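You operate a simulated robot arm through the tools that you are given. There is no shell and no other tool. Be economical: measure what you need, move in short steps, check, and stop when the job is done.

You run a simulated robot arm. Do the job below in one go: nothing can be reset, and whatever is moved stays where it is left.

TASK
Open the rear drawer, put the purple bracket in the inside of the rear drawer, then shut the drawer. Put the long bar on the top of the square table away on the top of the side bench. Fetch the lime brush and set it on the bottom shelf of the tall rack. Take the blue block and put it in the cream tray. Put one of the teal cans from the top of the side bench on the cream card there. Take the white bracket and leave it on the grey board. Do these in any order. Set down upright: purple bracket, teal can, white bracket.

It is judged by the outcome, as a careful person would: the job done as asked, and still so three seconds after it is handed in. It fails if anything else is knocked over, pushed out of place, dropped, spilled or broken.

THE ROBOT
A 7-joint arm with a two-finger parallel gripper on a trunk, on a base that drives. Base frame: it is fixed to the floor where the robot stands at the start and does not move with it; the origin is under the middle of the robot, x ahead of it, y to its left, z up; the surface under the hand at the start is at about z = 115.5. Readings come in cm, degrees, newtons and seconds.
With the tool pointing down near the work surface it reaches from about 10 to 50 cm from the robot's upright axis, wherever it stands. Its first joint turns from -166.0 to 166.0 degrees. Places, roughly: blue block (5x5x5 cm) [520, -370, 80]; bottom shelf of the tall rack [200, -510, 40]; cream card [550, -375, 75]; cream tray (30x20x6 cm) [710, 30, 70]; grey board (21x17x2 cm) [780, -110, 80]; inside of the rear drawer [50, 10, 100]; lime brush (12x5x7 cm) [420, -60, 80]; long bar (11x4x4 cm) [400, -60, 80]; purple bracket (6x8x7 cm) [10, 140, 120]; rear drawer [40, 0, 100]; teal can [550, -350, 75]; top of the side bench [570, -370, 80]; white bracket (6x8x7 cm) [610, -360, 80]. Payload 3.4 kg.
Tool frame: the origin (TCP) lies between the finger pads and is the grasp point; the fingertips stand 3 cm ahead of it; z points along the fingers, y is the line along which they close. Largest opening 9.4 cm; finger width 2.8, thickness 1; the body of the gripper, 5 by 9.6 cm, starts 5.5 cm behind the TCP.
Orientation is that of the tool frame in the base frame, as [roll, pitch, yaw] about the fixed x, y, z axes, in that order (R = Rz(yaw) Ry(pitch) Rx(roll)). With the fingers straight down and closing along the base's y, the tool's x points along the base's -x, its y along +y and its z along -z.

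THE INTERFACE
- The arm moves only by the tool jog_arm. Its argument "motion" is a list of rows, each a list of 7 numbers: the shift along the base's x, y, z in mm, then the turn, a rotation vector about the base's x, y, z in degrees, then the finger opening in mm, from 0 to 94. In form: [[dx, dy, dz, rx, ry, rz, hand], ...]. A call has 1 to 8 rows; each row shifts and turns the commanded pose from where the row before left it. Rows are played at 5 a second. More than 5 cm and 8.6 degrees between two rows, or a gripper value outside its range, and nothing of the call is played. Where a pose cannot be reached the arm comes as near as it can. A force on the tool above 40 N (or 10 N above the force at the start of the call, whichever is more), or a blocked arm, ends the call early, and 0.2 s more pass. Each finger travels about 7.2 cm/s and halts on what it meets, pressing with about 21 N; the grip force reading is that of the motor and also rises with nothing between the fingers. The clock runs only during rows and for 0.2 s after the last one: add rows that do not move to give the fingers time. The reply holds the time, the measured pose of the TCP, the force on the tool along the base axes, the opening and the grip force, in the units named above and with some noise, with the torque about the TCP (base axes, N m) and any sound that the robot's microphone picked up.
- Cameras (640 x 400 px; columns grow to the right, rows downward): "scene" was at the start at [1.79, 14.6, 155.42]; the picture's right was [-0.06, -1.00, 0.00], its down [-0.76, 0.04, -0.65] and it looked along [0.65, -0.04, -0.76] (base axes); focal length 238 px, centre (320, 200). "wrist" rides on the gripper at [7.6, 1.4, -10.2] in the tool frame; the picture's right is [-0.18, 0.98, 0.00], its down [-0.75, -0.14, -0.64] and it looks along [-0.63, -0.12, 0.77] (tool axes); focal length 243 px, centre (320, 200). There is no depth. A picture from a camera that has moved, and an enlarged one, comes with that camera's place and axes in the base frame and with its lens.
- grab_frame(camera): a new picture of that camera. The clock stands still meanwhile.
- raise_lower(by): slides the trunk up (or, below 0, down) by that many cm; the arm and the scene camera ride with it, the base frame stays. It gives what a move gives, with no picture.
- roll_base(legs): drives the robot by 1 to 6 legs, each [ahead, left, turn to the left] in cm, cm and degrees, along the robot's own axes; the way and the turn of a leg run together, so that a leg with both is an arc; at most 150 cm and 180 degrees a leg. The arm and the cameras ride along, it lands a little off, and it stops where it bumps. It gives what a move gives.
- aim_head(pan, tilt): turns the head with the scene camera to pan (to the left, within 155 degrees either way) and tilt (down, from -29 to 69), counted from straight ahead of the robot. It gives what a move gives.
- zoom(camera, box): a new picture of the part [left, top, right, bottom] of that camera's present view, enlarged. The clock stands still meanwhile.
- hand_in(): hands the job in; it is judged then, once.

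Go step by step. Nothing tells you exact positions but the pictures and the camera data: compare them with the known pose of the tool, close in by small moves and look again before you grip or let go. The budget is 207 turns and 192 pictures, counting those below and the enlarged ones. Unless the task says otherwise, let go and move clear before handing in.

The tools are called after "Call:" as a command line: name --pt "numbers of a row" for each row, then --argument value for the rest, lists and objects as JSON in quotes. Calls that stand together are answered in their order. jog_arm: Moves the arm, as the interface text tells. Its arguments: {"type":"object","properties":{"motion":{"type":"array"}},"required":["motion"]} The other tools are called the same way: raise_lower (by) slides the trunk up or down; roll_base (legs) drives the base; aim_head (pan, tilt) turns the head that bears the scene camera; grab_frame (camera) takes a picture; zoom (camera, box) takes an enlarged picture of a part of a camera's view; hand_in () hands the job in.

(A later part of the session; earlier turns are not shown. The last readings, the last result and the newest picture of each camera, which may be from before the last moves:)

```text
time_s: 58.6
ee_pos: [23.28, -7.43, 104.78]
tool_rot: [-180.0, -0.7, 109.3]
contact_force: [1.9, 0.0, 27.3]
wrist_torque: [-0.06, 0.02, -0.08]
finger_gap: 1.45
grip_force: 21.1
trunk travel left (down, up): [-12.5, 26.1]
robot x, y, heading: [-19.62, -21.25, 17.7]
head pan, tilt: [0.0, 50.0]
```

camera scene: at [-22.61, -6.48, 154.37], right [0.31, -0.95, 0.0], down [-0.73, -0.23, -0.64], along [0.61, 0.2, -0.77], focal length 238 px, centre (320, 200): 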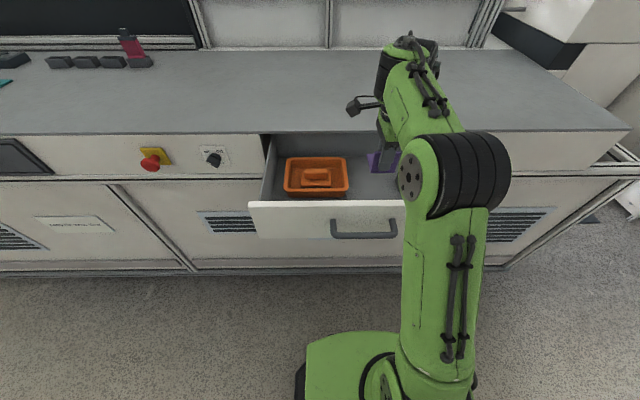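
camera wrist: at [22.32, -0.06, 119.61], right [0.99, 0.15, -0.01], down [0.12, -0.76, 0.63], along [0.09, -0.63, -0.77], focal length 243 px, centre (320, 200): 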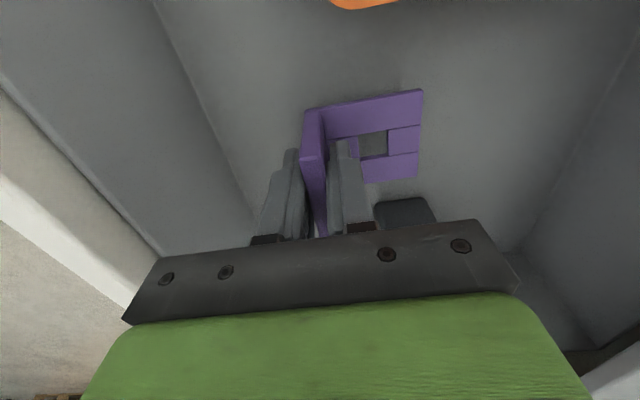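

Contact made at about 105.7. I release and lift clear.

Call:
jog_arm --pt "0 0 2 0 0 0 36" --pt "0 0 0 0 0 0 36" --pt "0 0 0 0 0 0 36" --pt "0 0 40 0 0 0 36" --pt "0 0 40 0 0 0 36"

Call:
raise_lower --by 18

Call:
grab_frame --camera "wrist"

Call:
zoom --camera "scene" --box '[240, 130, 440, 255]'

```text
time_s: 59.8
ee_pos: [23.42, -7.48, 112.78]
tool_rot: [-179.7, -0.7, 109.4]
contact_force: [0.5, 0.0, -0.2]
wrist_torque: [0.01, -0.02, -0.02]
finger_gap: 3.58
grip_force: 0.0
trunk travel left (down, up): [-12.5, 26.1]
robot x, y, heading: [-19.8, -21.14, 17.7]
head pan, tilt: [0.0, 50.0]
```

```text
time_s: 61.8
ee_pos: [23.5, -7.55, 130.73]
tool_rot: [-179.8, -0.7, 109.3]
contact_force: [0.1, -0.5, 0.5]
wrist_torque: [0.03, 0.0, -0.01]
finger_gap: 3.62
grip_force: 0.0
trunk travel left (down, up): [-30.5, 8.1]
robot x, y, heading: [-19.64, -21.44, 18.0]
head pan, tilt: [0.0, 50.0]
```

```text
155 pictures are left
camera wrist: at [22.31, -0.09, 141.12], right [0.99, 0.15, -0.01], down [0.12, -0.76, 0.63], along [0.09, -0.63, -0.77], focal length 243 px, centre (320, 200)
```

wrist: 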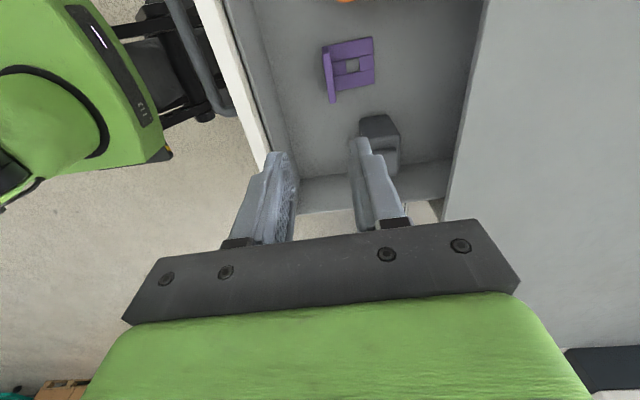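

```text
3.20 times, centred on (340, 192) of scene
camera zoom: at [-22.61, -6.47, 163.39], right [0.31, -0.95, 0.0], down [-0.73, -0.23, -0.64], along [0.61, 0.2, -0.77], focal length 760 px, centre (256, 224)
```

zoom: 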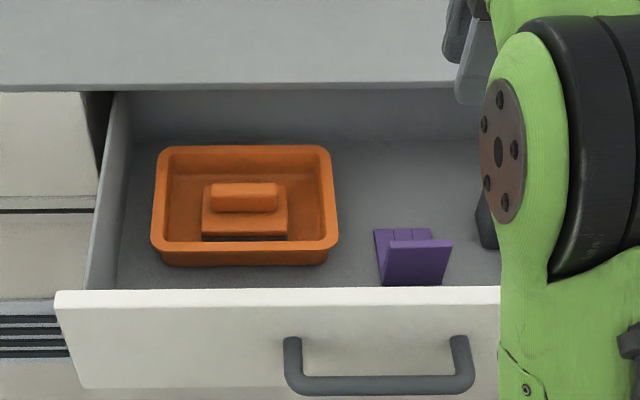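

The bracket stands upright on the drawer floor. I back off, turn the hand 90°, and will push the handle bar to shut the drawer.

Call:
roll_base --legs '[[-25, 5, 0]]'

Call:
jog_arm --pt "0 0 0 0 0 8.5 50" --pt "0 0 0 0 0 8.5 50" --pt "0 0 0 0 0 8.5 50" --pt "0 0 0 0 0 8.5 50" --pt "0 0 0 0 0 8.5 50" --pt "0 0 0 0 0 8.5 50" --pt "0 0 0 0 0 8.5 50" --pt "0 0 0 0 0 8.5 50"

Call:
jog_arm --pt "0 0 0 0 0 8.5 50" --pt "0 0 0 0 0 8.5 50" --pt "0 0 0 0 0 3.5 50" --pt "0 0 0 0 0 0 50"

Call:
raise_lower --by -22

Call:
grab_frame --camera "scene"

Call:
grab_frame --camera "wrist"

```text
time_s: 63.6
ee_pos: [-2.62, -10.56, 130.7]
tool_rot: [-179.9, -0.8, 109.6]
contact_force: [-1.1, -0.2, 0.5]
wrist_torque: [0.01, -0.01, 0.03]
finger_gap: 3.59
grip_force: 0.0
trunk travel left (down, up): [-30.5, 8.1]
robot x, y, heading: [-45.52, -24.63, 17.8]
head pan, tilt: [0.0, 50.0]
```

```text
time_s: 65.4
ee_pos: [-2.66, -10.45, 130.9]
tool_rot: [-179.8, -0.7, 177.6]
contact_force: [-0.4, 0.1, 0.0]
wrist_torque: [0.0, 0.01, -0.03]
finger_gap: 5.0
grip_force: 0.1
trunk travel left (down, up): [-30.5, 8.1]
robot x, y, heading: [-45.54, -24.32, 17.9]
head pan, tilt: [0.0, 50.0]
```

```text
time_s: 66.4
ee_pos: [-2.44, -10.57, 130.7]
tool_rot: [-179.8, -0.7, -161.9]
contact_force: [0.7, 0.3, -0.3]
wrist_torque: [0.0, 0.0, -0.02]
finger_gap: 5.02
grip_force: 0.0
trunk travel left (down, up): [-30.5, 8.1]
robot x, y, heading: [-45.23, -24.8, 18.1]
head pan, tilt: [0.0, 50.0]
```

```text
time_s: 68.8
ee_pos: [-2.49, -10.63, 108.79]
tool_rot: [-179.8, -0.8, -162.1]
contact_force: [-0.2, 1.1, -0.5]
wrist_torque: [0.04, 0.02, 0.0]
finger_gap: 4.97
grip_force: 0.0
trunk travel left (down, up): [-8.5, 30.1]
robot x, y, heading: [-45.6, -24.28, 18.0]
head pan, tilt: [0.0, 50.0]
```

```text
153 pictures are left
camera scene: at [-48.51, -9.63, 141.37], right [0.31, -0.95, 0.0], down [-0.73, -0.24, -0.64], along [0.61, 0.2, -0.77], focal length 238 px, centre (320, 200)
```

scene: 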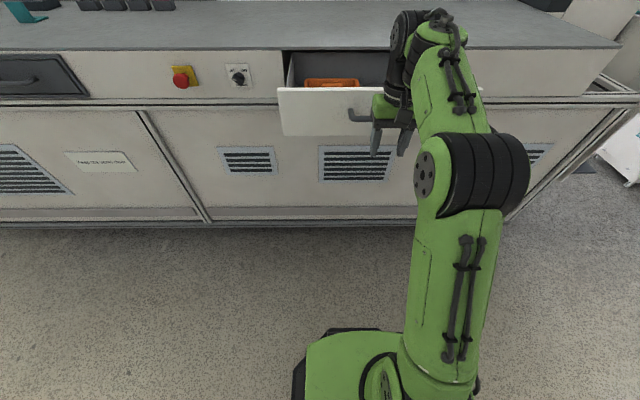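

```text
152 pictures are left
camera wrist: at [-10.03, -11.63, 119.12], right [-0.13, 0.99, -0.01], down [0.77, 0.1, 0.63], along [0.63, 0.08, -0.77], focal length 243 px, centre (320, 200)
```

wrist: 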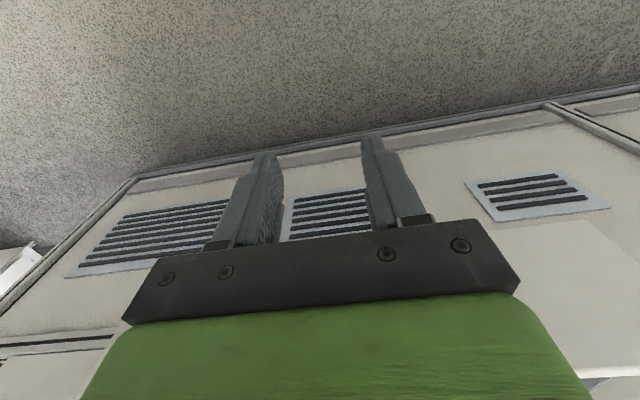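

Aligned with the handle. I drive forward to push the drawer shut.

Call:
roll_base --legs '[[20, 0, 0]]'

Call:
grab_frame --camera "scene"

```text
time_s: 70.4
ee_pos: [17.11, -4.62, 108.72]
tool_rot: [-179.8, -0.7, -162.3]
contact_force: [0.5, 0.5, -0.3]
wrist_torque: [-0.01, 0.02, 0.02]
finger_gap: 5.0
grip_force: 0.0
trunk travel left (down, up): [-8.5, 30.1]
robot x, y, heading: [-26.18, -18.24, 17.4]
head pan, tilt: [0.0, 50.0]
```

```text
151 pictures are left
camera scene: at [-28.86, -3.32, 141.37], right [0.3, -0.95, 0.0], down [-0.73, -0.23, -0.64], along [0.61, 0.19, -0.77], focal length 238 px, centre (320, 200)
```

scene: 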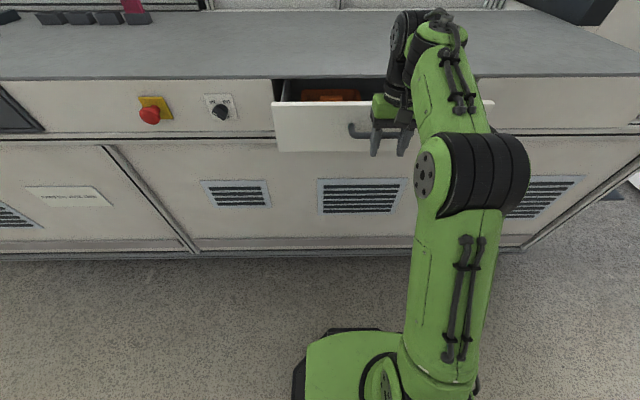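

Call:
roll_base --legs '[[13, 0, 0]]'

Call:
grab_frame --camera "scene"

```text
time_s: 71.7
ee_pos: [28.14, -1.08, 108.73]
tool_rot: [-179.7, -2.1, -161.7]
contact_force: [0.9, 0.3, -0.7]
wrist_torque: [0.02, -0.01, 0.0]
finger_gap: 5.0
grip_force: 0.1
trunk travel left (down, up): [-8.5, 30.1]
robot x, y, heading: [-14.3, -14.5, 17.6]
head pan, tilt: [0.0, 50.0]
stopped in leg 1: the force on the tool passed its limit at 60 N (the readings are from after the stop); the commanded pose is now the measured one
```

```text
150 pictures are left
camera scene: at [-17.3, 0.35, 141.37], right [0.3, -0.95, 0.0], down [-0.73, -0.23, -0.64], along [0.61, 0.19, -0.77], focal length 238 px, centre (320, 200)
```

scene: 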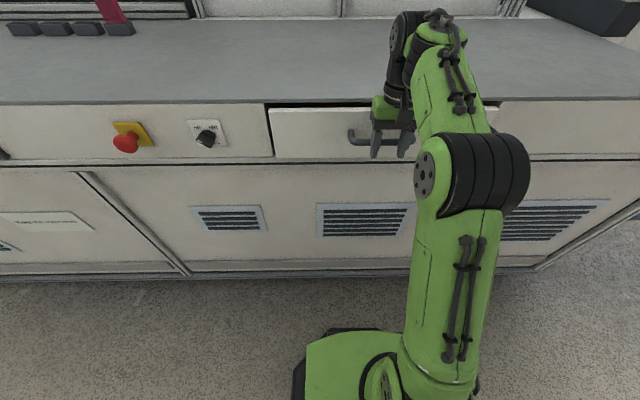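

Call:
zoom --camera "scene" --box '[250, 80, 530, 200]'

Call:
grab_frame --camera "wrist"

```text
2.29 times, centred on (390, 140) of scene
camera zoom: at [-17.3, 0.35, 141.37], right [0.3, -0.95, 0.0], down [-0.73, -0.23, -0.64], along [0.61, 0.19, -0.77], focal length 543 px, centre (160, 337)
```

zoom: 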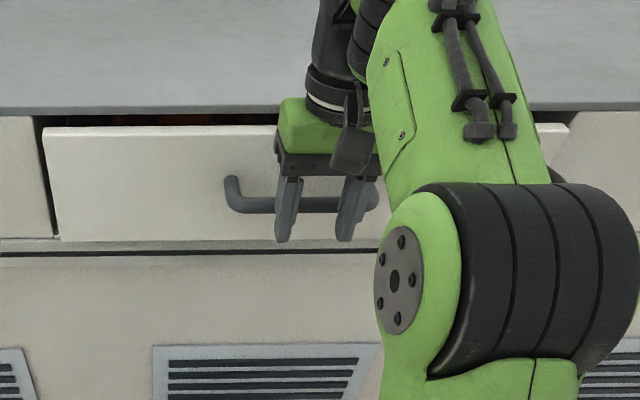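

```text
148 pictures are left
camera wrist: at [20.9, -2.04, 119.24], right [-0.13, 0.99, -0.01], down [0.78, 0.11, 0.61], along [0.61, 0.07, -0.79], focal length 243 px, centre (320, 200)
```

wrist: 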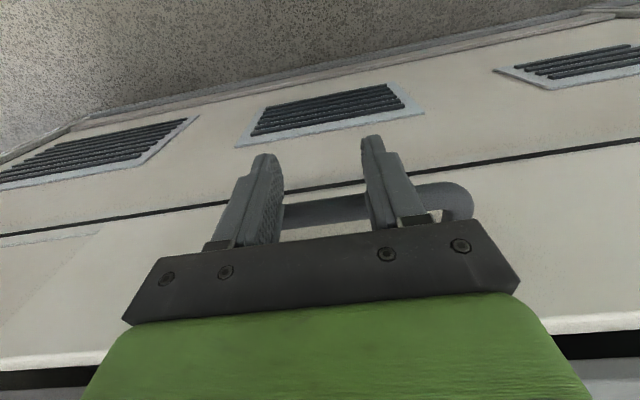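

Looks nearly flush. I press a bit more by arm to make sure it is at its stop.

Call:
jog_arm --pt "4 1.3 0 0 0 0 50" --pt "4 1.3 0 0 0 0 50" --pt "4 1.3 0 0 0 0 50" --pt "4 1.3 0 0 0 0 50"

```text
time_s: 72.4
ee_pos: [28.23, -0.95, 108.76]
tool_rot: [-179.7, -3.0, -161.5]
contact_force: [-16.2, -6.1, 4.4]
wrist_torque: [-0.12, -0.02, 0.5]
finger_gap: 4.98
grip_force: 0.1
trunk travel left (down, up): [-8.5, 30.1]
robot x, y, heading: [-14.48, -14.46, 17.7]
head pan, tilt: [0.0, 50.0]
stopped in row 3: the force on the tool passed its limit at 45 N (the readings are from after the stop); the commanded pose is now the measured one
```

The drawer is at its stop. I back away, lift the hand, and look around to plan the drive to the other places.

Call:
roll_base --legs '[[-30, 0, 0]]'

Call:
raise_lower --by 22

Call:
aim_head --pan -20 --tilt 25

Call:
grab_frame --camera "scene"

Call:
aim_head --pan -75 --tilt 25

Call:
grab_frame --camera "scene"

```text
time_s: 74.4
ee_pos: [0.9, -9.8, 108.64]
tool_rot: [-179.7, -3.0, -161.9]
contact_force: [-0.1, 0.2, -0.5]
wrist_torque: [0.0, -0.07, 0.0]
finger_gap: 5.0
grip_force: 0.1
trunk travel left (down, up): [-8.5, 30.1]
robot x, y, heading: [-42.22, -23.18, 17.2]
head pan, tilt: [0.0, 50.0]
```

```text
time_s: 76.7
ee_pos: [0.96, -9.8, 130.6]
tool_rot: [-179.7, -3.1, -161.8]
contact_force: [0.3, 0.0, -0.5]
wrist_torque: [-0.01, -0.01, -0.02]
finger_gap: 4.99
grip_force: 0.1
trunk travel left (down, up): [-30.5, 8.1]
robot x, y, heading: [-42.69, -22.94, 17.2]
head pan, tilt: [0.0, 50.0]
```

```text
time_s: 77.6
ee_pos: [1.03, -9.71, 130.57]
tool_rot: [-179.7, -3.2, -161.9]
contact_force: [-0.2, -1.0, 0.4]
wrist_torque: [0.01, -0.05, -0.01]
finger_gap: 5.0
grip_force: 0.1
trunk travel left (down, up): [-30.5, 8.1]
robot x, y, heading: [-42.15, -23.25, 17.1]
head pan, tilt: [-20.0, 25.0]
```

```text
147 pictures are left
camera scene: at [-43.2, -11.08, 167.11], right [-0.05, -1.0, 0.0], down [-0.42, 0.02, -0.91], along [0.9, -0.04, -0.42], focal length 238 px, centre (320, 200)
```

scene: 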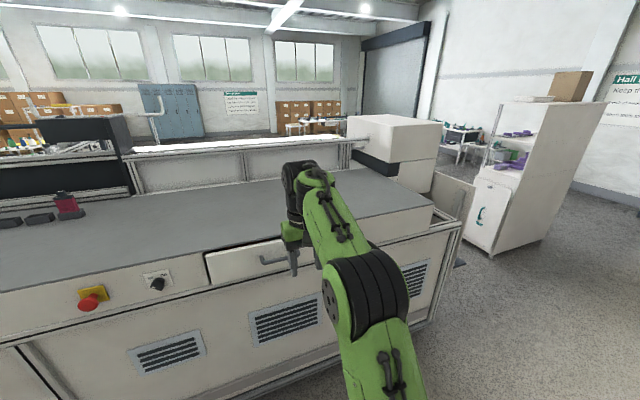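

```text
time_s: 78.8
ee_pos: [0.95, -9.77, 130.6]
tool_rot: [-179.7, -3.2, -161.8]
contact_force: [-0.3, 0.0, -0.1]
wrist_torque: [-0.04, 0.0, 0.01]
finger_gap: 5.01
grip_force: 0.1
trunk travel left (down, up): [-30.5, 8.1]
robot x, y, heading: [-42.58, -23.14, 17.4]
head pan, tilt: [-75.0, 25.0]
```

```text
146 pictures are left
camera scene: at [-47.47, -18.44, 167.12], right [-0.85, -0.53, 0.0], down [-0.23, 0.36, -0.91], along [0.48, -0.77, -0.42], focal length 238 px, centre (320, 200)
```

scene: 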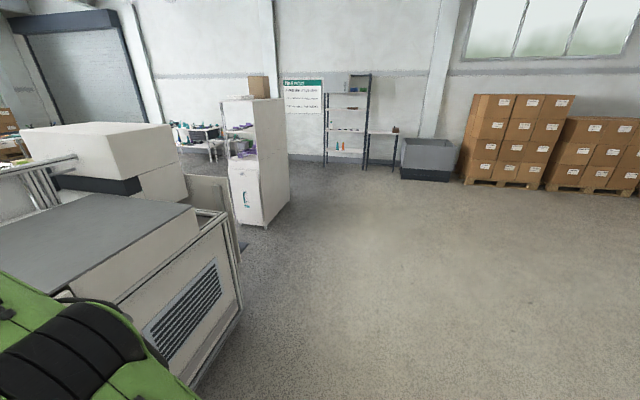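

Drawer is shut. I turn to face along x, drive right clear of the bench and look ahead for the route.

Call:
roll_base --legs '[[-15, 0, 0], [0, 0, -17.3], [0, -150, 0], [40, 0, 0]]'

Call:
aim_head --pan -5 --tilt 15

Call:
grab_frame --camera "scene"

```text
time_s: 90.3
ee_pos: [28.67, -177.05, 130.63]
tool_rot: [-179.7, -3.1, -179.6]
contact_force: [0.0, 0.2, -0.9]
wrist_torque: [0.0, 0.01, 0.04]
finger_gap: 5.0
grip_force: 0.0
trunk travel left (down, up): [-30.5, 8.1]
robot x, y, heading: [-16.39, -176.85, -0.2]
head pan, tilt: [-75.0, 25.0]
```

```text
time_s: 91.7
ee_pos: [28.65, -177.0, 130.48]
tool_rot: [-179.7, -3.1, -179.6]
contact_force: [0.2, -0.2, -0.7]
wrist_torque: [0.04, 0.0, 0.01]
finger_gap: 4.98
grip_force: 0.0
trunk travel left (down, up): [-30.5, 8.1]
robot x, y, heading: [-16.76, -176.93, -0.4]
head pan, tilt: [-5.0, 15.0]
```

```text
145 pictures are left
camera scene: at [-13.16, -162.5, 168.74], right [-0.1, -1.0, 0.0], down [-0.26, 0.02, -0.97], along [0.96, -0.09, -0.26], focal length 238 px, centre (320, 200)
```

scene: 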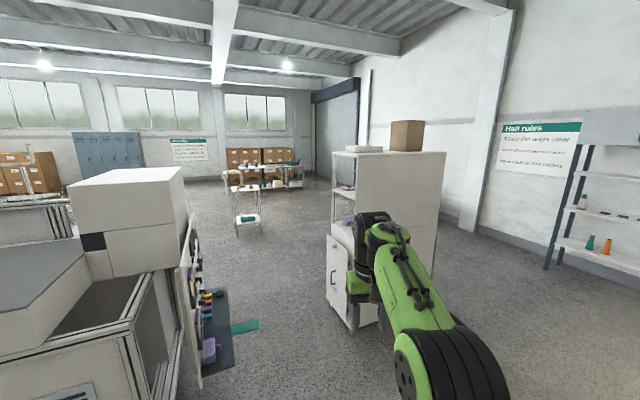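

I see the bench end, a cabinet at about x 160–220, y −206 to −299, and the square table near [440, −60]. I take the wide route south of the cabinet.

Call:
roll_base --legs '[[0, -150, 0], [0, -62, 0], [150, 0, 0], [150, 0, 0], [40, 0, 0]]'

Call:
aim_head --pan 0 --tilt 20

Call:
grab_frame --camera "scene"

Call:
aim_head --pan 60 --tilt 20

Call:
grab_frame --camera "scene"

```text
time_s: 118.7
ee_pos: [374.45, -400.1, 130.52]
tool_rot: [-179.7, -3.1, 179.3]
contact_force: [-0.1, -0.3, -0.6]
wrist_torque: [-0.01, 0.02, 0.0]
finger_gap: 5.01
grip_force: 0.1
trunk travel left (down, up): [-30.5, 8.1]
robot x, y, heading: [328.91, -399.01, -1.7]
head pan, tilt: [-5.0, 15.0]
```

```text
time_s: 119.3
ee_pos: [374.25, -400.15, 130.57]
tool_rot: [-179.8, -3.1, 179.4]
contact_force: [-0.2, 0.2, 0.5]
wrist_torque: [-0.01, 0.03, 0.0]
finger_gap: 5.02
grip_force: 0.0
trunk travel left (down, up): [-30.5, 8.1]
robot x, y, heading: [328.71, -399.07, -1.4]
head pan, tilt: [0.0, 20.0]
```

```text
144 pictures are left
camera scene: at [332.85, -384.05, 167.93], right [-0.03, -1.0, 0.0], down [-0.34, 0.01, -0.94], along [0.94, -0.02, -0.34], focal length 238 px, centre (320, 200)
```

scene: 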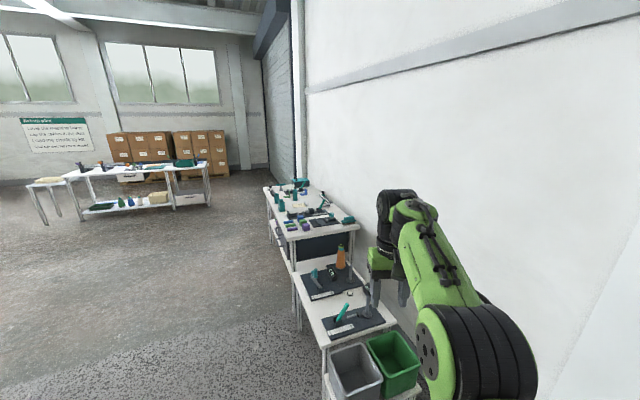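

```text
time_s: 120.6
ee_pos: [374.38, -400.2, 130.48]
tool_rot: [-179.7, -3.1, 179.5]
contact_force: [-0.9, 0.6, 0.3]
wrist_torque: [-0.01, -0.01, 0.02]
finger_gap: 5.02
grip_force: 0.0
trunk travel left (down, up): [-30.5, 8.1]
robot x, y, heading: [329.17, -398.82, -1.3]
head pan, tilt: [60.0, 20.0]
```

```text
143 pictures are left
camera scene: at [328.4, -375.87, 167.93], right [0.85, -0.52, 0.0], down [-0.18, -0.29, -0.94], along [0.49, 0.8, -0.34], focal length 238 px, centre (320, 200)
```

scene: 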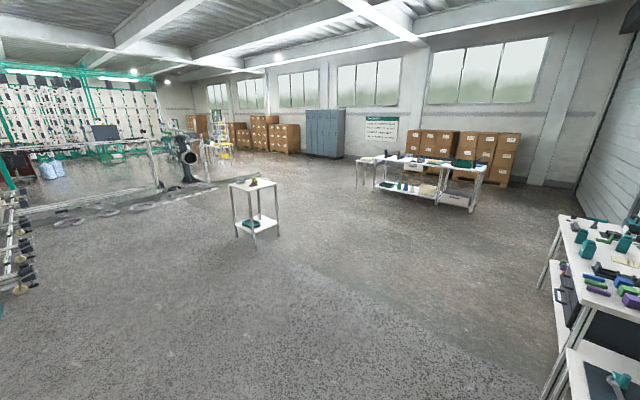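

Clear floor between here and the square table (≈[412, −70]). I turn left and drive to stand just south of it, facing +y.

Call:
roll_base --legs '[[0, 0, 91.3], [125, -42, 0], [115, -41, 0]]'

Call:
aim_head --pan 0 --tilt 45

Call:
grab_frame --camera "scene"

```text
time_s: 136.8
ee_pos: [409.53, -116.24, 130.56]
tool_rot: [-179.7, -3.2, -88.0]
contact_force: [0.2, -0.4, -0.5]
wrist_torque: [-0.03, 0.03, 0.02]
finger_gap: 4.98
grip_force: 0.1
trunk travel left (down, up): [-30.5, 8.1]
robot x, y, heading: [410.36, -161.66, 91.0]
head pan, tilt: [60.0, 20.0]
```

```text
time_s: 138.1
ee_pos: [409.6, -116.28, 130.63]
tool_rot: [-179.7, -2.9, -88.1]
contact_force: [-0.3, 0.5, -0.3]
wrist_torque: [0.0, -0.01, 0.01]
finger_gap: 5.01
grip_force: 0.1
trunk travel left (down, up): [-30.5, 8.1]
robot x, y, heading: [410.35, -161.29, 91.2]
head pan, tilt: [0.0, 45.0]
```

```text
142 pictures are left
camera scene: at [395.28, -159.77, 164.06], right [1.0, 0.02, 0.0], down [0.01, -0.71, -0.71], along [-0.01, 0.71, -0.71], focal length 238 px, centre (320, 200)
```

scene: 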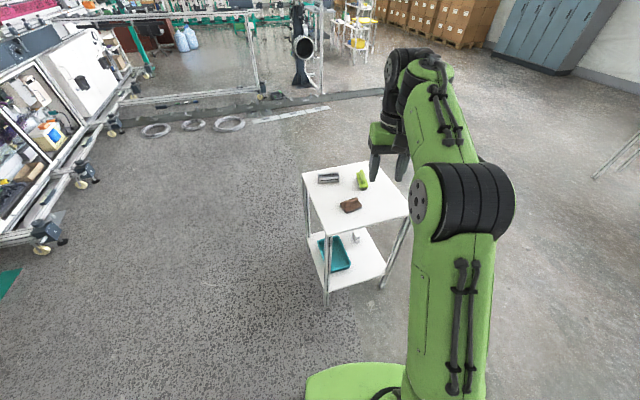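

Call:
zoom --camera "scene" --box '[290, 150, 418, 230]'

```text
5.00 times, centred on (354, 190) of scene
camera zoom: at [395.28, -159.77, 164.06], right [1.0, 0.02, 0.0], down [0.01, -0.71, -0.71], along [-0.01, 0.71, -0.71], focal length 1188 px, centre (150, 250)
```

zoom: 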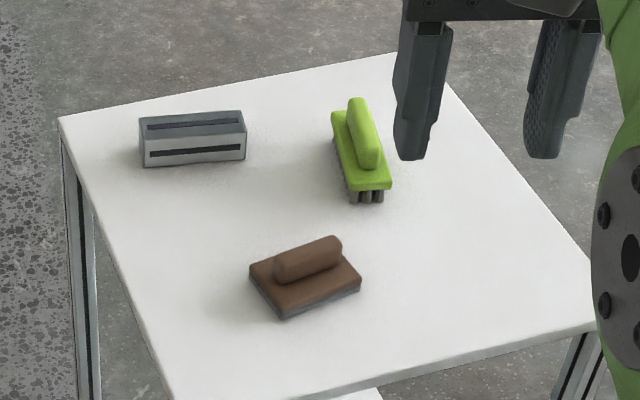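

The long bar (≈[398.6, −56]) and brush (≈[417, −58]) lie nearer the far edge of the table (turned ≈18°). I drive around its west side to the far side.

Call:
roll_base --legs '[[0, 85, 0], [150, 0, 0], [35, 0, 0], [0, 0, -163.4]]'

Call:
grab_frame --camera "scene"

```text
time_s: 158.4
ee_pos: [326.6, -23.08, 130.64]
tool_rot: [-179.8, -3.1, 104.8]
contact_force: [-0.3, 0.6, 0.1]
wrist_torque: [0.02, 0.01, 0.0]
finger_gap: 4.99
grip_force: 0.0
trunk travel left (down, up): [-30.5, 8.1]
robot x, y, heading: [315.56, 20.86, -76.0]
head pan, tilt: [0.0, 45.0]
```

```text
140 pictures are left
camera scene: at [330.93, 22.19, 164.06], right [-0.97, -0.24, 0.0], down [-0.17, 0.69, -0.71], along [0.17, -0.69, -0.71], focal length 238 px, centre (320, 200)
```

scene: 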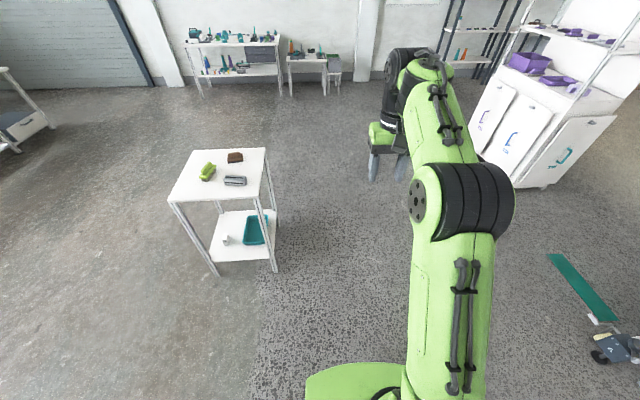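

Call:
roll_base --legs '[[0, 68, 0], [40, 0, 3.6]]'

Call:
raise_lower --by -25

Call:
grab_frame --camera "scene"

Call:
grab_frame --camera "wrist"

```text
time_s: 164.3
ee_pos: [405.8, -44.71, 130.57]
tool_rot: [-179.7, -3.2, 107.8]
contact_force: [0.6, 0.2, 0.2]
wrist_torque: [0.01, -0.01, 0.02]
finger_gap: 4.99
grip_force: 0.0
trunk travel left (down, up): [-30.5, 8.1]
robot x, y, heading: [392.15, -1.27, -72.9]
head pan, tilt: [0.0, 45.0]
```

```text
time_s: 166.9
ee_pos: [405.68, -44.49, 105.63]
tool_rot: [-179.7, -3.0, 107.8]
contact_force: [-0.2, 0.0, 0.3]
wrist_torque: [-0.02, 0.04, 0.0]
finger_gap: 4.98
grip_force: 0.0
trunk travel left (down, up): [-5.5, 33.1]
robot x, y, heading: [392.25, -1.35, -73.2]
head pan, tilt: [0.0, 45.0]
```

```text
139 pictures are left
camera scene: at [407.72, 0.96, 139.02], right [-0.96, -0.29, 0.0], down [-0.21, 0.68, -0.71], along [0.21, -0.68, -0.71], focal length 238 px, centre (320, 200)
```

scene: 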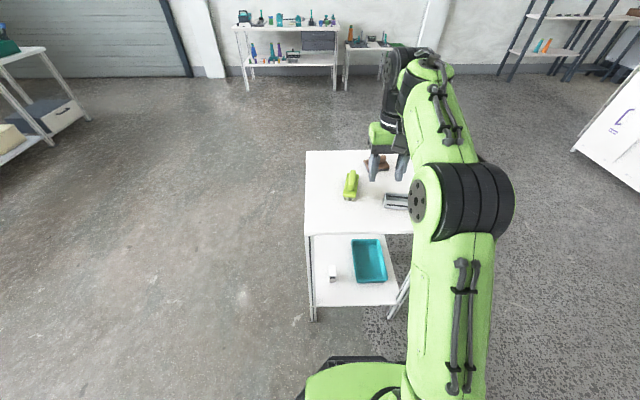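

```text
138 pictures are left
camera wrist: at [405.05, -37.57, 116.21], right [0.99, 0.13, -0.01], down [0.11, -0.79, 0.6], along [0.06, -0.6, -0.8], focal length 243 px, centre (320, 200)
```

wrist: 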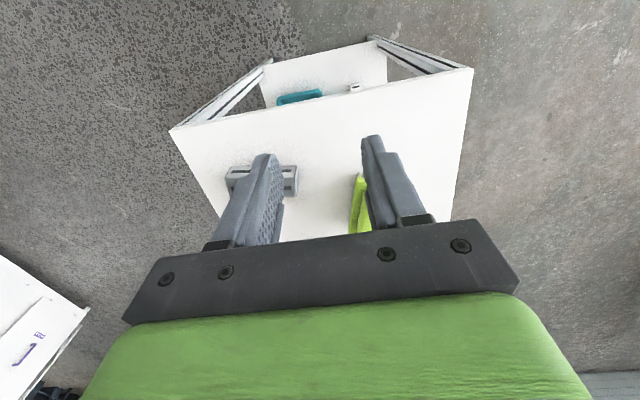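

Table top triangulates to z ≈ 78.8. Zooming for precise object positions.

Call:
zoom --camera "scene" --box '[296, 140, 424, 220]'

Call:
zoom --camera "wrist" --box '[160, 60, 480, 260]'

```text
5.00 times, centred on (360, 180) of scene
camera zoom: at [407.72, 0.96, 139.02], right [-0.96, -0.29, 0.0], down [-0.21, 0.68, -0.71], along [0.21, -0.68, -0.71], focal length 1188 px, centre (120, 300)
```

zoom: 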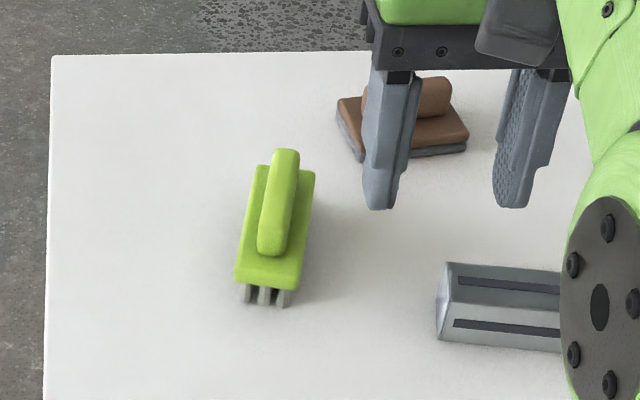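

```text
2.00 times, centred on (320, 160) of wrist
camera zoom: at [405.05, -37.57, 116.21], right [0.99, 0.13, -0.01], down [0.11, -0.79, 0.6], along [0.06, -0.6, -0.8], focal length 485 px, centre (320, 280)
```

zoom: 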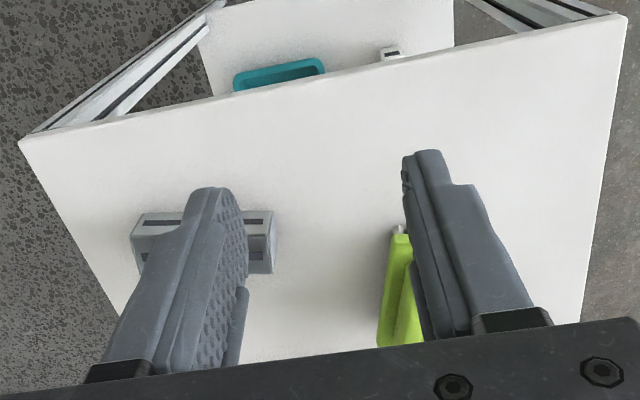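

Brush centre ≈ [415.7, −64], long axis nearly along y; top of body near z 83.5. I move 18 cm closer, align the yaw, and go above it.

Call:
roll_base --legs '[[18, 3, 0]]'

Call:
jog_arm --pt "0 0 0 0.9 -2.7 -4 80" --pt "0 0 0 0 0 -4 80" --pt "0 0 0 0 0 -4 80" --pt "0 0 0 0 0 0 80"

Call:
grab_frame --camera "wrist"

Call:
grab_frame --camera "scene"

```text
time_s: 168.4
ee_pos: [413.81, -60.75, 105.53]
tool_rot: [-179.7, -3.1, 107.7]
contact_force: [-0.1, -1.7, -0.6]
wrist_torque: [-0.02, 0.03, 0.0]
finger_gap: 5.03
grip_force: 0.0
trunk travel left (down, up): [-5.5, 33.1]
robot x, y, heading: [400.76, -17.18, -73.3]
head pan, tilt: [0.0, 45.0]
```

```text
time_s: 169.4
ee_pos: [413.85, -60.75, 105.57]
tool_rot: [177.4, -3.2, 95.8]
contact_force: [1.0, 0.0, -0.2]
wrist_torque: [0.02, -0.01, 0.01]
finger_gap: 8.0
grip_force: 0.2
trunk travel left (down, up): [-5.5, 33.1]
robot x, y, heading: [400.72, -17.28, -73.3]
head pan, tilt: [0.0, 45.0]
```

```text
135 pictures are left
camera wrist: at [414.17, -53.74, 116.29], right [1.0, -0.09, 0.03], down [-0.09, -0.8, 0.59], along [-0.02, -0.59, -0.81], focal length 243 px, centre (320, 200)
```

wrist: 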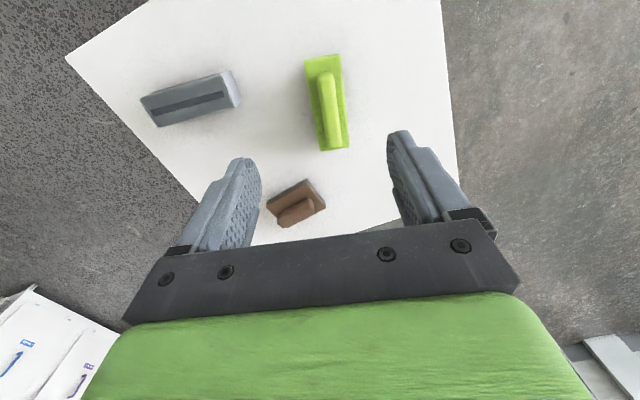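

```text
134 pictures are left
camera scene: at [415.88, -15.13, 139.02], right [-0.96, -0.29, 0.0], down [-0.2, 0.68, -0.71], along [0.2, -0.68, -0.71], focal length 238 px, centre (320, 200)
```

scene: 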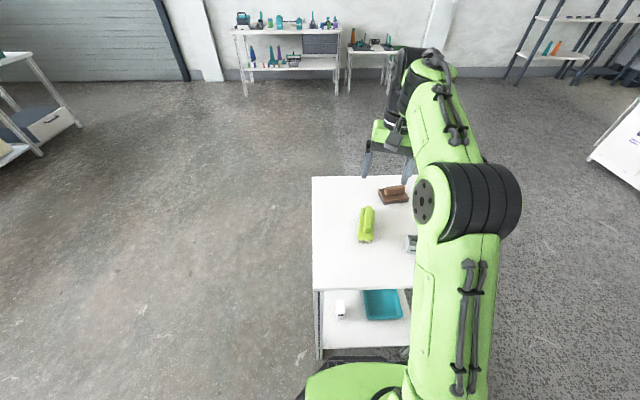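

Brush centre refined to [415.8, −63.2]. I level the hand and descend partway.

Call:
jog_arm --pt "10 -12 -30 -3.4 2.2 0 80" --pt "10 -12 -40 0 0 0 80" --pt "0 0 -40 0 0 0 80" --pt "0 0 -30 0 0 0 80" --pt "0 0 0 0 0 0 80"

Call:
grab_frame --camera "wrist"

Call:
zoom --camera "scene" --box '[300, 140, 460, 240]'

```text
time_s: 170.6
ee_pos: [415.84, -63.21, 91.51]
tool_rot: [-179.9, 0.0, 95.7]
contact_force: [-0.5, 0.3, 0.9]
wrist_torque: [0.02, 0.02, -0.02]
finger_gap: 8.0
grip_force: 0.1
trunk travel left (down, up): [-5.5, 33.1]
robot x, y, heading: [400.68, -17.29, -73.3]
head pan, tilt: [0.0, 45.0]
```

```text
133 pictures are left
camera wrist: at [416.54, -55.58, 101.84], right [1.0, -0.08, 0.0], down [-0.06, -0.76, 0.64], along [-0.05, -0.64, -0.77], focal length 243 px, centre (320, 200)
```

wrist: 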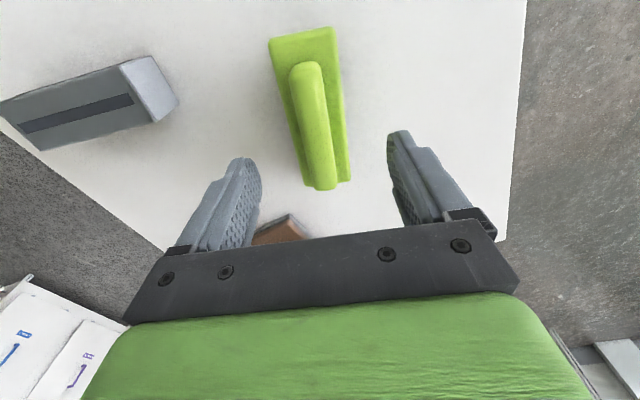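

```text
4.00 times, centred on (380, 190) of scene
camera zoom: at [415.89, -15.13, 139.02], right [-0.96, -0.29, 0.0], down [-0.2, 0.68, -0.71], along [0.2, -0.68, -0.71], focal length 950 px, centre (80, 240)
```

zoom: 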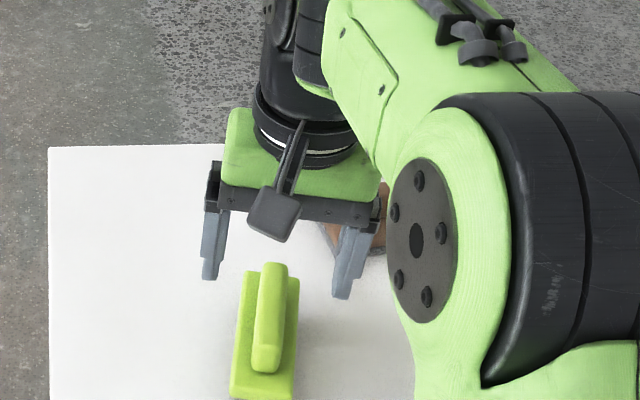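

Well centred. Descend and grip.

Call:
jog_arm --pt "0 3 -45 0 0 0 80" --pt "0 0 -42 0 0 0 80" --pt "0 0 0 0 0 0 80" --pt "0 0 0 0 0 0 30" --pt "0 0 0 0 0 0 30" --pt "0 0 0 0 0 0 30"

Call:
grab_frame --camera "wrist"

```text
time_s: 172.0
ee_pos: [416.01, -62.86, 82.92]
tool_rot: [180.0, 0.3, 95.6]
contact_force: [-6.7, -4.9, 21.3]
wrist_torque: [-0.09, 0.72, 0.15]
finger_gap: 4.9
grip_force: 20.8
trunk travel left (down, up): [-5.5, 33.1]
robot x, y, heading: [400.52, -17.43, -73.6]
head pan, tilt: [0.0, 45.0]
```

```text
131 pictures are left
camera wrist: at [416.71, -55.23, 93.27], right [1.0, -0.09, 0.0], down [-0.07, -0.76, 0.64], along [-0.06, -0.64, -0.76], focal length 243 px, centre (320, 200)
```

wrist: 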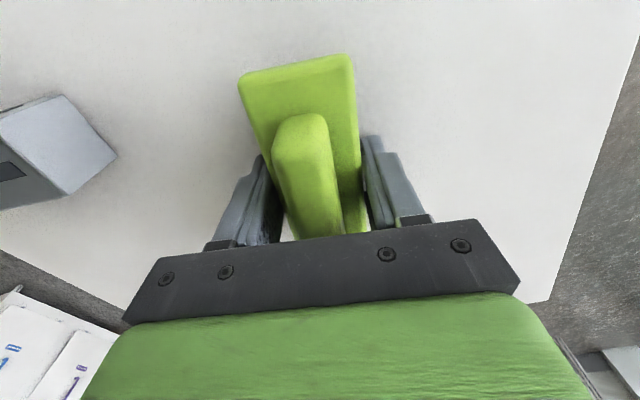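

Brush gripped (4.9 cm). I lift it and drive toward the tall rack.

Call:
jog_arm --pt "0 0 40 0 0 0 30" --pt "0 0 40 0 0 0 30" --pt "0 0 40 0 0 0 30" --pt "0 0 0 0 0 0 30"

Call:
raise_lower --by 10

Call:
roll_base --legs '[[-30, 0, 0], [0, 0, -16.5], [0, -85, 0], [150, 0, 0], [150, 0, 0], [90, 0, 0]]'

Call:
aim_head --pan -50 --tilt 25

Call:
grab_frame --camera "scene"

```text
time_s: 173.0
ee_pos: [416.04, -62.65, 95.18]
tool_rot: [-180.0, -0.2, 95.8]
contact_force: [0.5, -0.5, -1.2]
wrist_torque: [0.01, 0.01, -0.02]
finger_gap: 4.91
grip_force: 21.6
trunk travel left (down, up): [-5.5, 33.1]
robot x, y, heading: [400.36, -17.39, -73.3]
head pan, tilt: [0.0, 45.0]
```

```text
time_s: 174.3
ee_pos: [415.95, -62.77, 105.3]
tool_rot: [180.0, 0.0, 95.6]
contact_force: [0.1, 0.2, -1.9]
wrist_torque: [-0.02, 0.01, 0.03]
finger_gap: 4.9
grip_force: 20.8
trunk travel left (down, up): [-15.5, 23.1]
robot x, y, heading: [400.87, -17.12, -73.0]
head pan, tilt: [0.0, 45.0]
```

```text
time_s: 199.8
ee_pos: [324.34, -424.4, 105.33]
tool_rot: [180.0, 0.0, 81.3]
contact_force: [0.3, 0.0, -1.0]
wrist_torque: [0.02, -0.03, 0.01]
finger_gap: 4.91
grip_force: 20.7
trunk travel left (down, up): [-15.5, 23.1]
robot x, y, heading: [320.88, -377.08, -87.6]
head pan, tilt: [0.0, 45.0]
```

```text
time_s: 200.9
ee_pos: [324.42, -424.48, 105.18]
tool_rot: [180.0, 0.1, 81.4]
contact_force: [0.6, 0.7, -1.2]
wrist_torque: [0.02, -0.01, 0.01]
finger_gap: 4.91
grip_force: 21.0
trunk travel left (down, up): [-15.5, 23.1]
robot x, y, heading: [320.76, -376.82, -87.4]
head pan, tilt: [-50.0, 25.0]
```

```text
130 pictures are left
camera scene: at [329.0, -376.4, 152.19], right [-0.68, 0.74, 0.0], down [0.31, 0.29, -0.91], along [-0.67, -0.61, -0.42], focal length 238 px, centre (320, 200)
```

scene: 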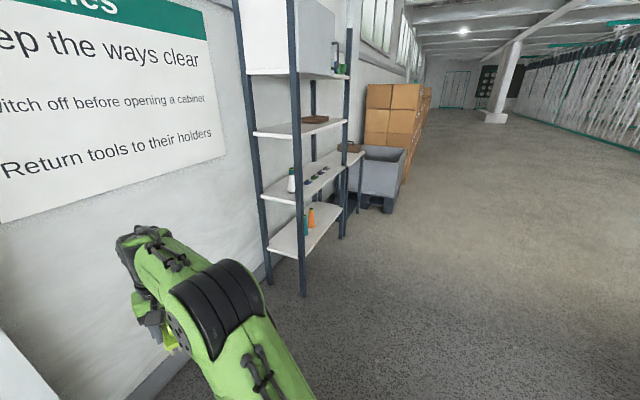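

The rack faces roughly heading −76°, bottom shelf around z 35 with a shelf ≈80 above it, teal/orange items near the middle; the left part as I face... x≈170 is free. I align with it, stand off, and look.

Call:
roll_base --legs '[[0, 0, 11.3], [0, -150, 0], [0, -22, 0], [10, 0, 0]]'

Call:
raise_lower --by -15

Call:
aim_head --pan 0 --tilt 35

Call:
grab_frame --camera "scene"

Call:
grab_frame --camera "wrist"

```text
time_s: 211.1
ee_pos: [170.21, -474.15, 105.18]
tool_rot: [180.0, -0.1, 93.2]
contact_force: [0.0, -1.8, -2.6]
wrist_torque: [0.03, -0.02, 0.0]
finger_gap: 4.93
grip_force: 20.9
trunk travel left (down, up): [-15.5, 23.1]
robot x, y, heading: [156.7, -427.83, -75.7]
head pan, tilt: [-50.0, 25.0]
```

```text
time_s: 212.9
ee_pos: [170.07, -473.89, 90.13]
tool_rot: [-180.0, 0.1, 93.4]
contact_force: [-0.8, 0.0, -1.3]
wrist_torque: [-0.01, -0.01, -0.04]
finger_gap: 4.9
grip_force: 21.1
trunk travel left (down, up): [-0.5, 38.1]
robot x, y, heading: [157.09, -428.17, -75.5]
head pan, tilt: [-50.0, 25.0]
```

```text
time_s: 214.0
ee_pos: [170.1, -474.02, 90.21]
tool_rot: [-180.0, 0.0, 93.3]
contact_force: [0.2, -0.5, -0.7]
wrist_torque: [-0.03, 0.0, 0.0]
finger_gap: 4.9
grip_force: 21.4
trunk travel left (down, up): [-0.5, 38.1]
robot x, y, heading: [156.9, -427.96, -75.8]
head pan, tilt: [0.0, 35.0]
```

```text
129 pictures are left
camera scene: at [172.3, -427.1, 135.6], right [-0.97, -0.25, 0.0], down [-0.14, 0.56, -0.82], along [0.2, -0.79, -0.57], focal length 238 px, centre (320, 200)
```

scene: 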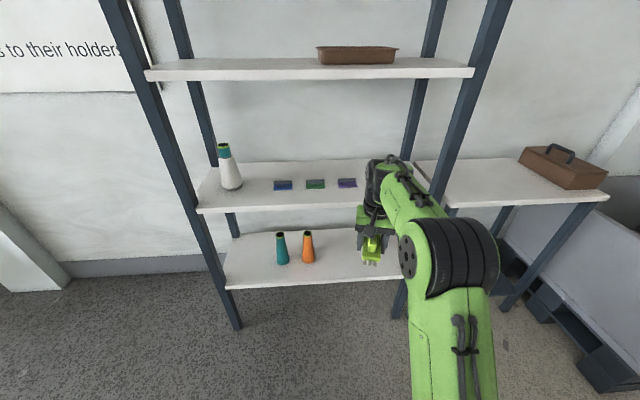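

```text
128 pictures are left
camera wrist: at [171.16, -466.44, 100.52], right [0.99, -0.13, 0.0], down [-0.1, -0.76, 0.64], along [-0.08, -0.64, -0.77], focal length 243 px, centre (320, 200)
```

wrist: 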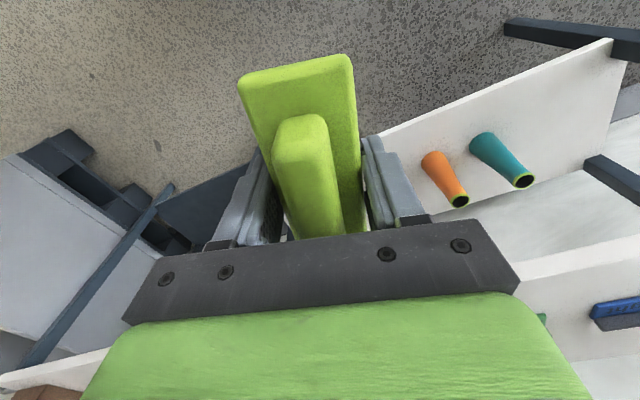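

Bottom shelf top z ≈ 33.7, second shelf ≈ 79. I'll place the brush near [175, −512] with the hand leaning ~30° forward. First I lower and tilt while outside.

Call:
jog_arm --pt "0 0 -45 0 0 5.5 30" --pt "0 0 -45 0 0 5.5 30" --pt "0 0 -45 0 0 0 30" --pt "0 0 -45 0 0 0 30" --pt "0 0 -40 -7.76 -1.96 0 30" --pt "0 0 -40 -7.76 -1.96 0 30" --pt "0 0 0 -7.76 -1.96 0 30" --pt "0 0 0 -7.76 -1.96 0 30"

Call:
grab_frame --camera "scene"

```text
time_s: 215.8
ee_pos: [170.23, -474.09, 64.17]
tool_rot: [-180.0, 32.1, 104.4]
contact_force: [-0.5, -0.2, -0.3]
wrist_torque: [0.01, -0.01, -0.03]
finger_gap: 4.9
grip_force: 21.4
trunk travel left (down, up): [-0.5, 38.1]
robot x, y, heading: [157.05, -427.95, -75.8]
head pan, tilt: [0.0, 35.0]
```

```text
127 pictures are left
camera scene: at [172.3, -427.09, 135.6], right [-0.97, -0.25, 0.0], down [-0.14, 0.56, -0.82], along [0.2, -0.79, -0.57], focal length 238 px, centre (320, 200)
```

scene: 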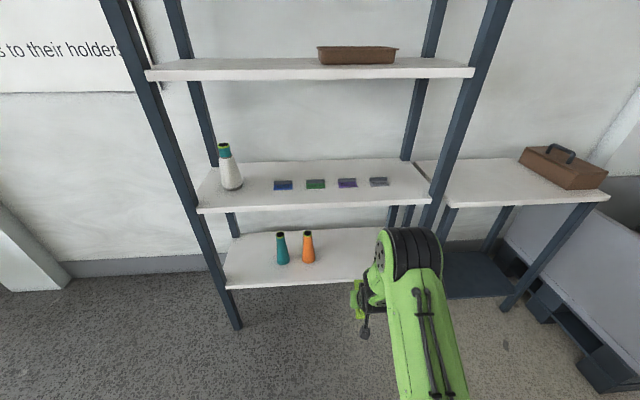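

Call:
jog_arm --pt "0 0 -45 0 0 0 30" --pt "0 0 -45 0 0 0 30" --pt "0 0 -45 0 0 0 30" --pt "0 0 -40 0 0 0 30" --pt "0 0 0 0 0 0 30"

Call:
aim_head --pan -10 --tilt 50

Call:
grab_frame --camera "scene"

Call:
grab_frame --camera "wrist"

```text
time_s: 217.0
ee_pos: [170.04, -473.89, 46.47]
tool_rot: [-179.9, 31.9, 104.3]
contact_force: [1.0, -0.6, -1.5]
wrist_torque: [0.0, -0.03, 0.02]
finger_gap: 4.92
grip_force: 21.1
trunk travel left (down, up): [-0.5, 38.1]
robot x, y, heading: [156.46, -427.82, -75.5]
head pan, tilt: [0.0, 35.0]
```

```text
time_s: 217.8
ee_pos: [170.04, -474.11, 46.56]
tool_rot: [-179.9, 32.0, 104.2]
contact_force: [-0.2, 0.5, -0.8]
wrist_torque: [0.02, 0.01, -0.01]
finger_gap: 4.9
grip_force: 20.8
trunk travel left (down, up): [-0.5, 38.1]
robot x, y, heading: [156.91, -428.27, -75.6]
head pan, tilt: [-10.0, 50.0]
```

```text
126 pictures are left
camera scene: at [170.71, -426.25, 133.43], right [-1.0, -0.08, 0.0], down [-0.06, 0.76, -0.64], along [0.05, -0.64, -0.77], focal length 238 px, centre (320, 200)
```

scene: 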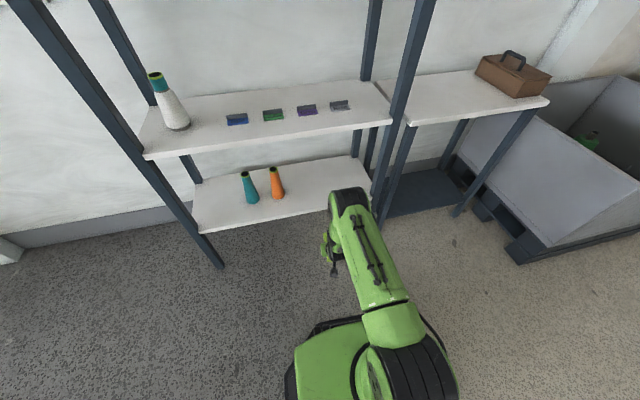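

```text
125 pictures are left
camera wrist: at [168.51, -462.34, 51.23], right [0.99, 0.09, 0.1], down [-0.06, -0.32, 0.94], along [0.12, -0.94, -0.32], focal length 243 px, centre (320, 200)
```

wrist: 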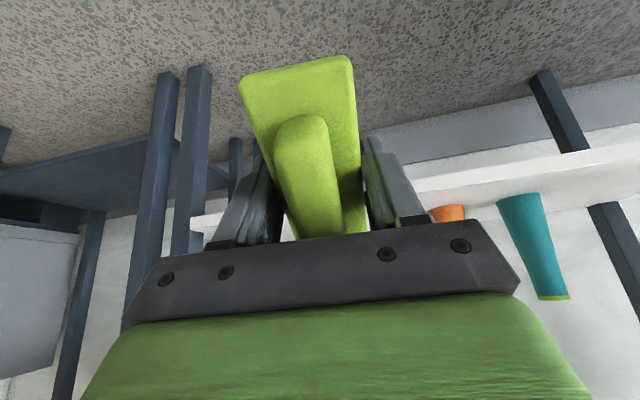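

Tilted pose is reachable and compact. I drive in by 22 cm, then check clearances.

Call:
roll_base --legs '[[22, -1, 0]]'

Call:
grab_frame --camera "scene"

Call:
grab_frame --camera "wrist"

```text
time_s: 219.5
ee_pos: [174.58, -495.47, 46.5]
tool_rot: [-179.8, 31.9, 104.4]
contact_force: [-0.3, 0.9, -1.0]
wrist_torque: [0.01, 0.0, 0.02]
finger_gap: 4.93
grip_force: 21.3
trunk travel left (down, up): [-0.5, 38.1]
robot x, y, heading: [161.32, -449.19, -75.6]
head pan, tilt: [-10.0, 50.0]
```

```text
124 pictures are left
camera scene: at [175.18, -447.67, 133.43], right [-1.0, -0.08, 0.0], down [-0.06, 0.76, -0.64], along [0.05, -0.64, -0.77], focal length 238 px, centre (320, 200)
```

scene: 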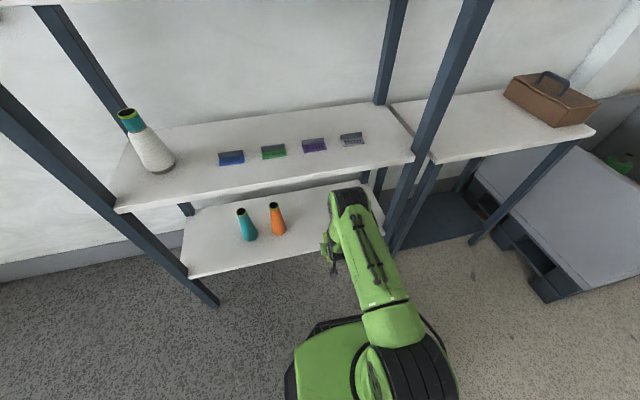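

```text
123 pictures are left
camera wrist: at [173.06, -483.74, 51.22], right [0.99, 0.09, 0.1], down [-0.06, -0.33, 0.94], along [0.12, -0.94, -0.32], focal length 243 px, centre (320, 200)
```

wrist: 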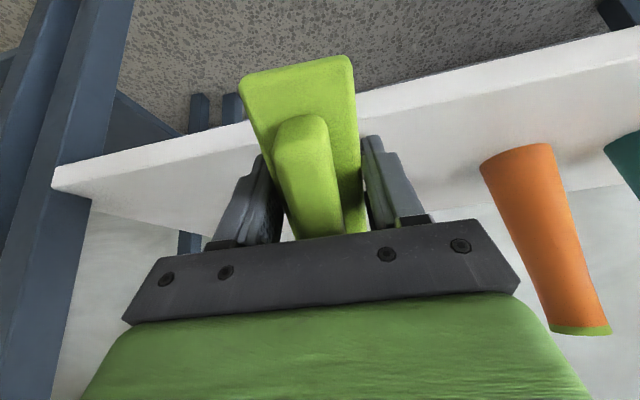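

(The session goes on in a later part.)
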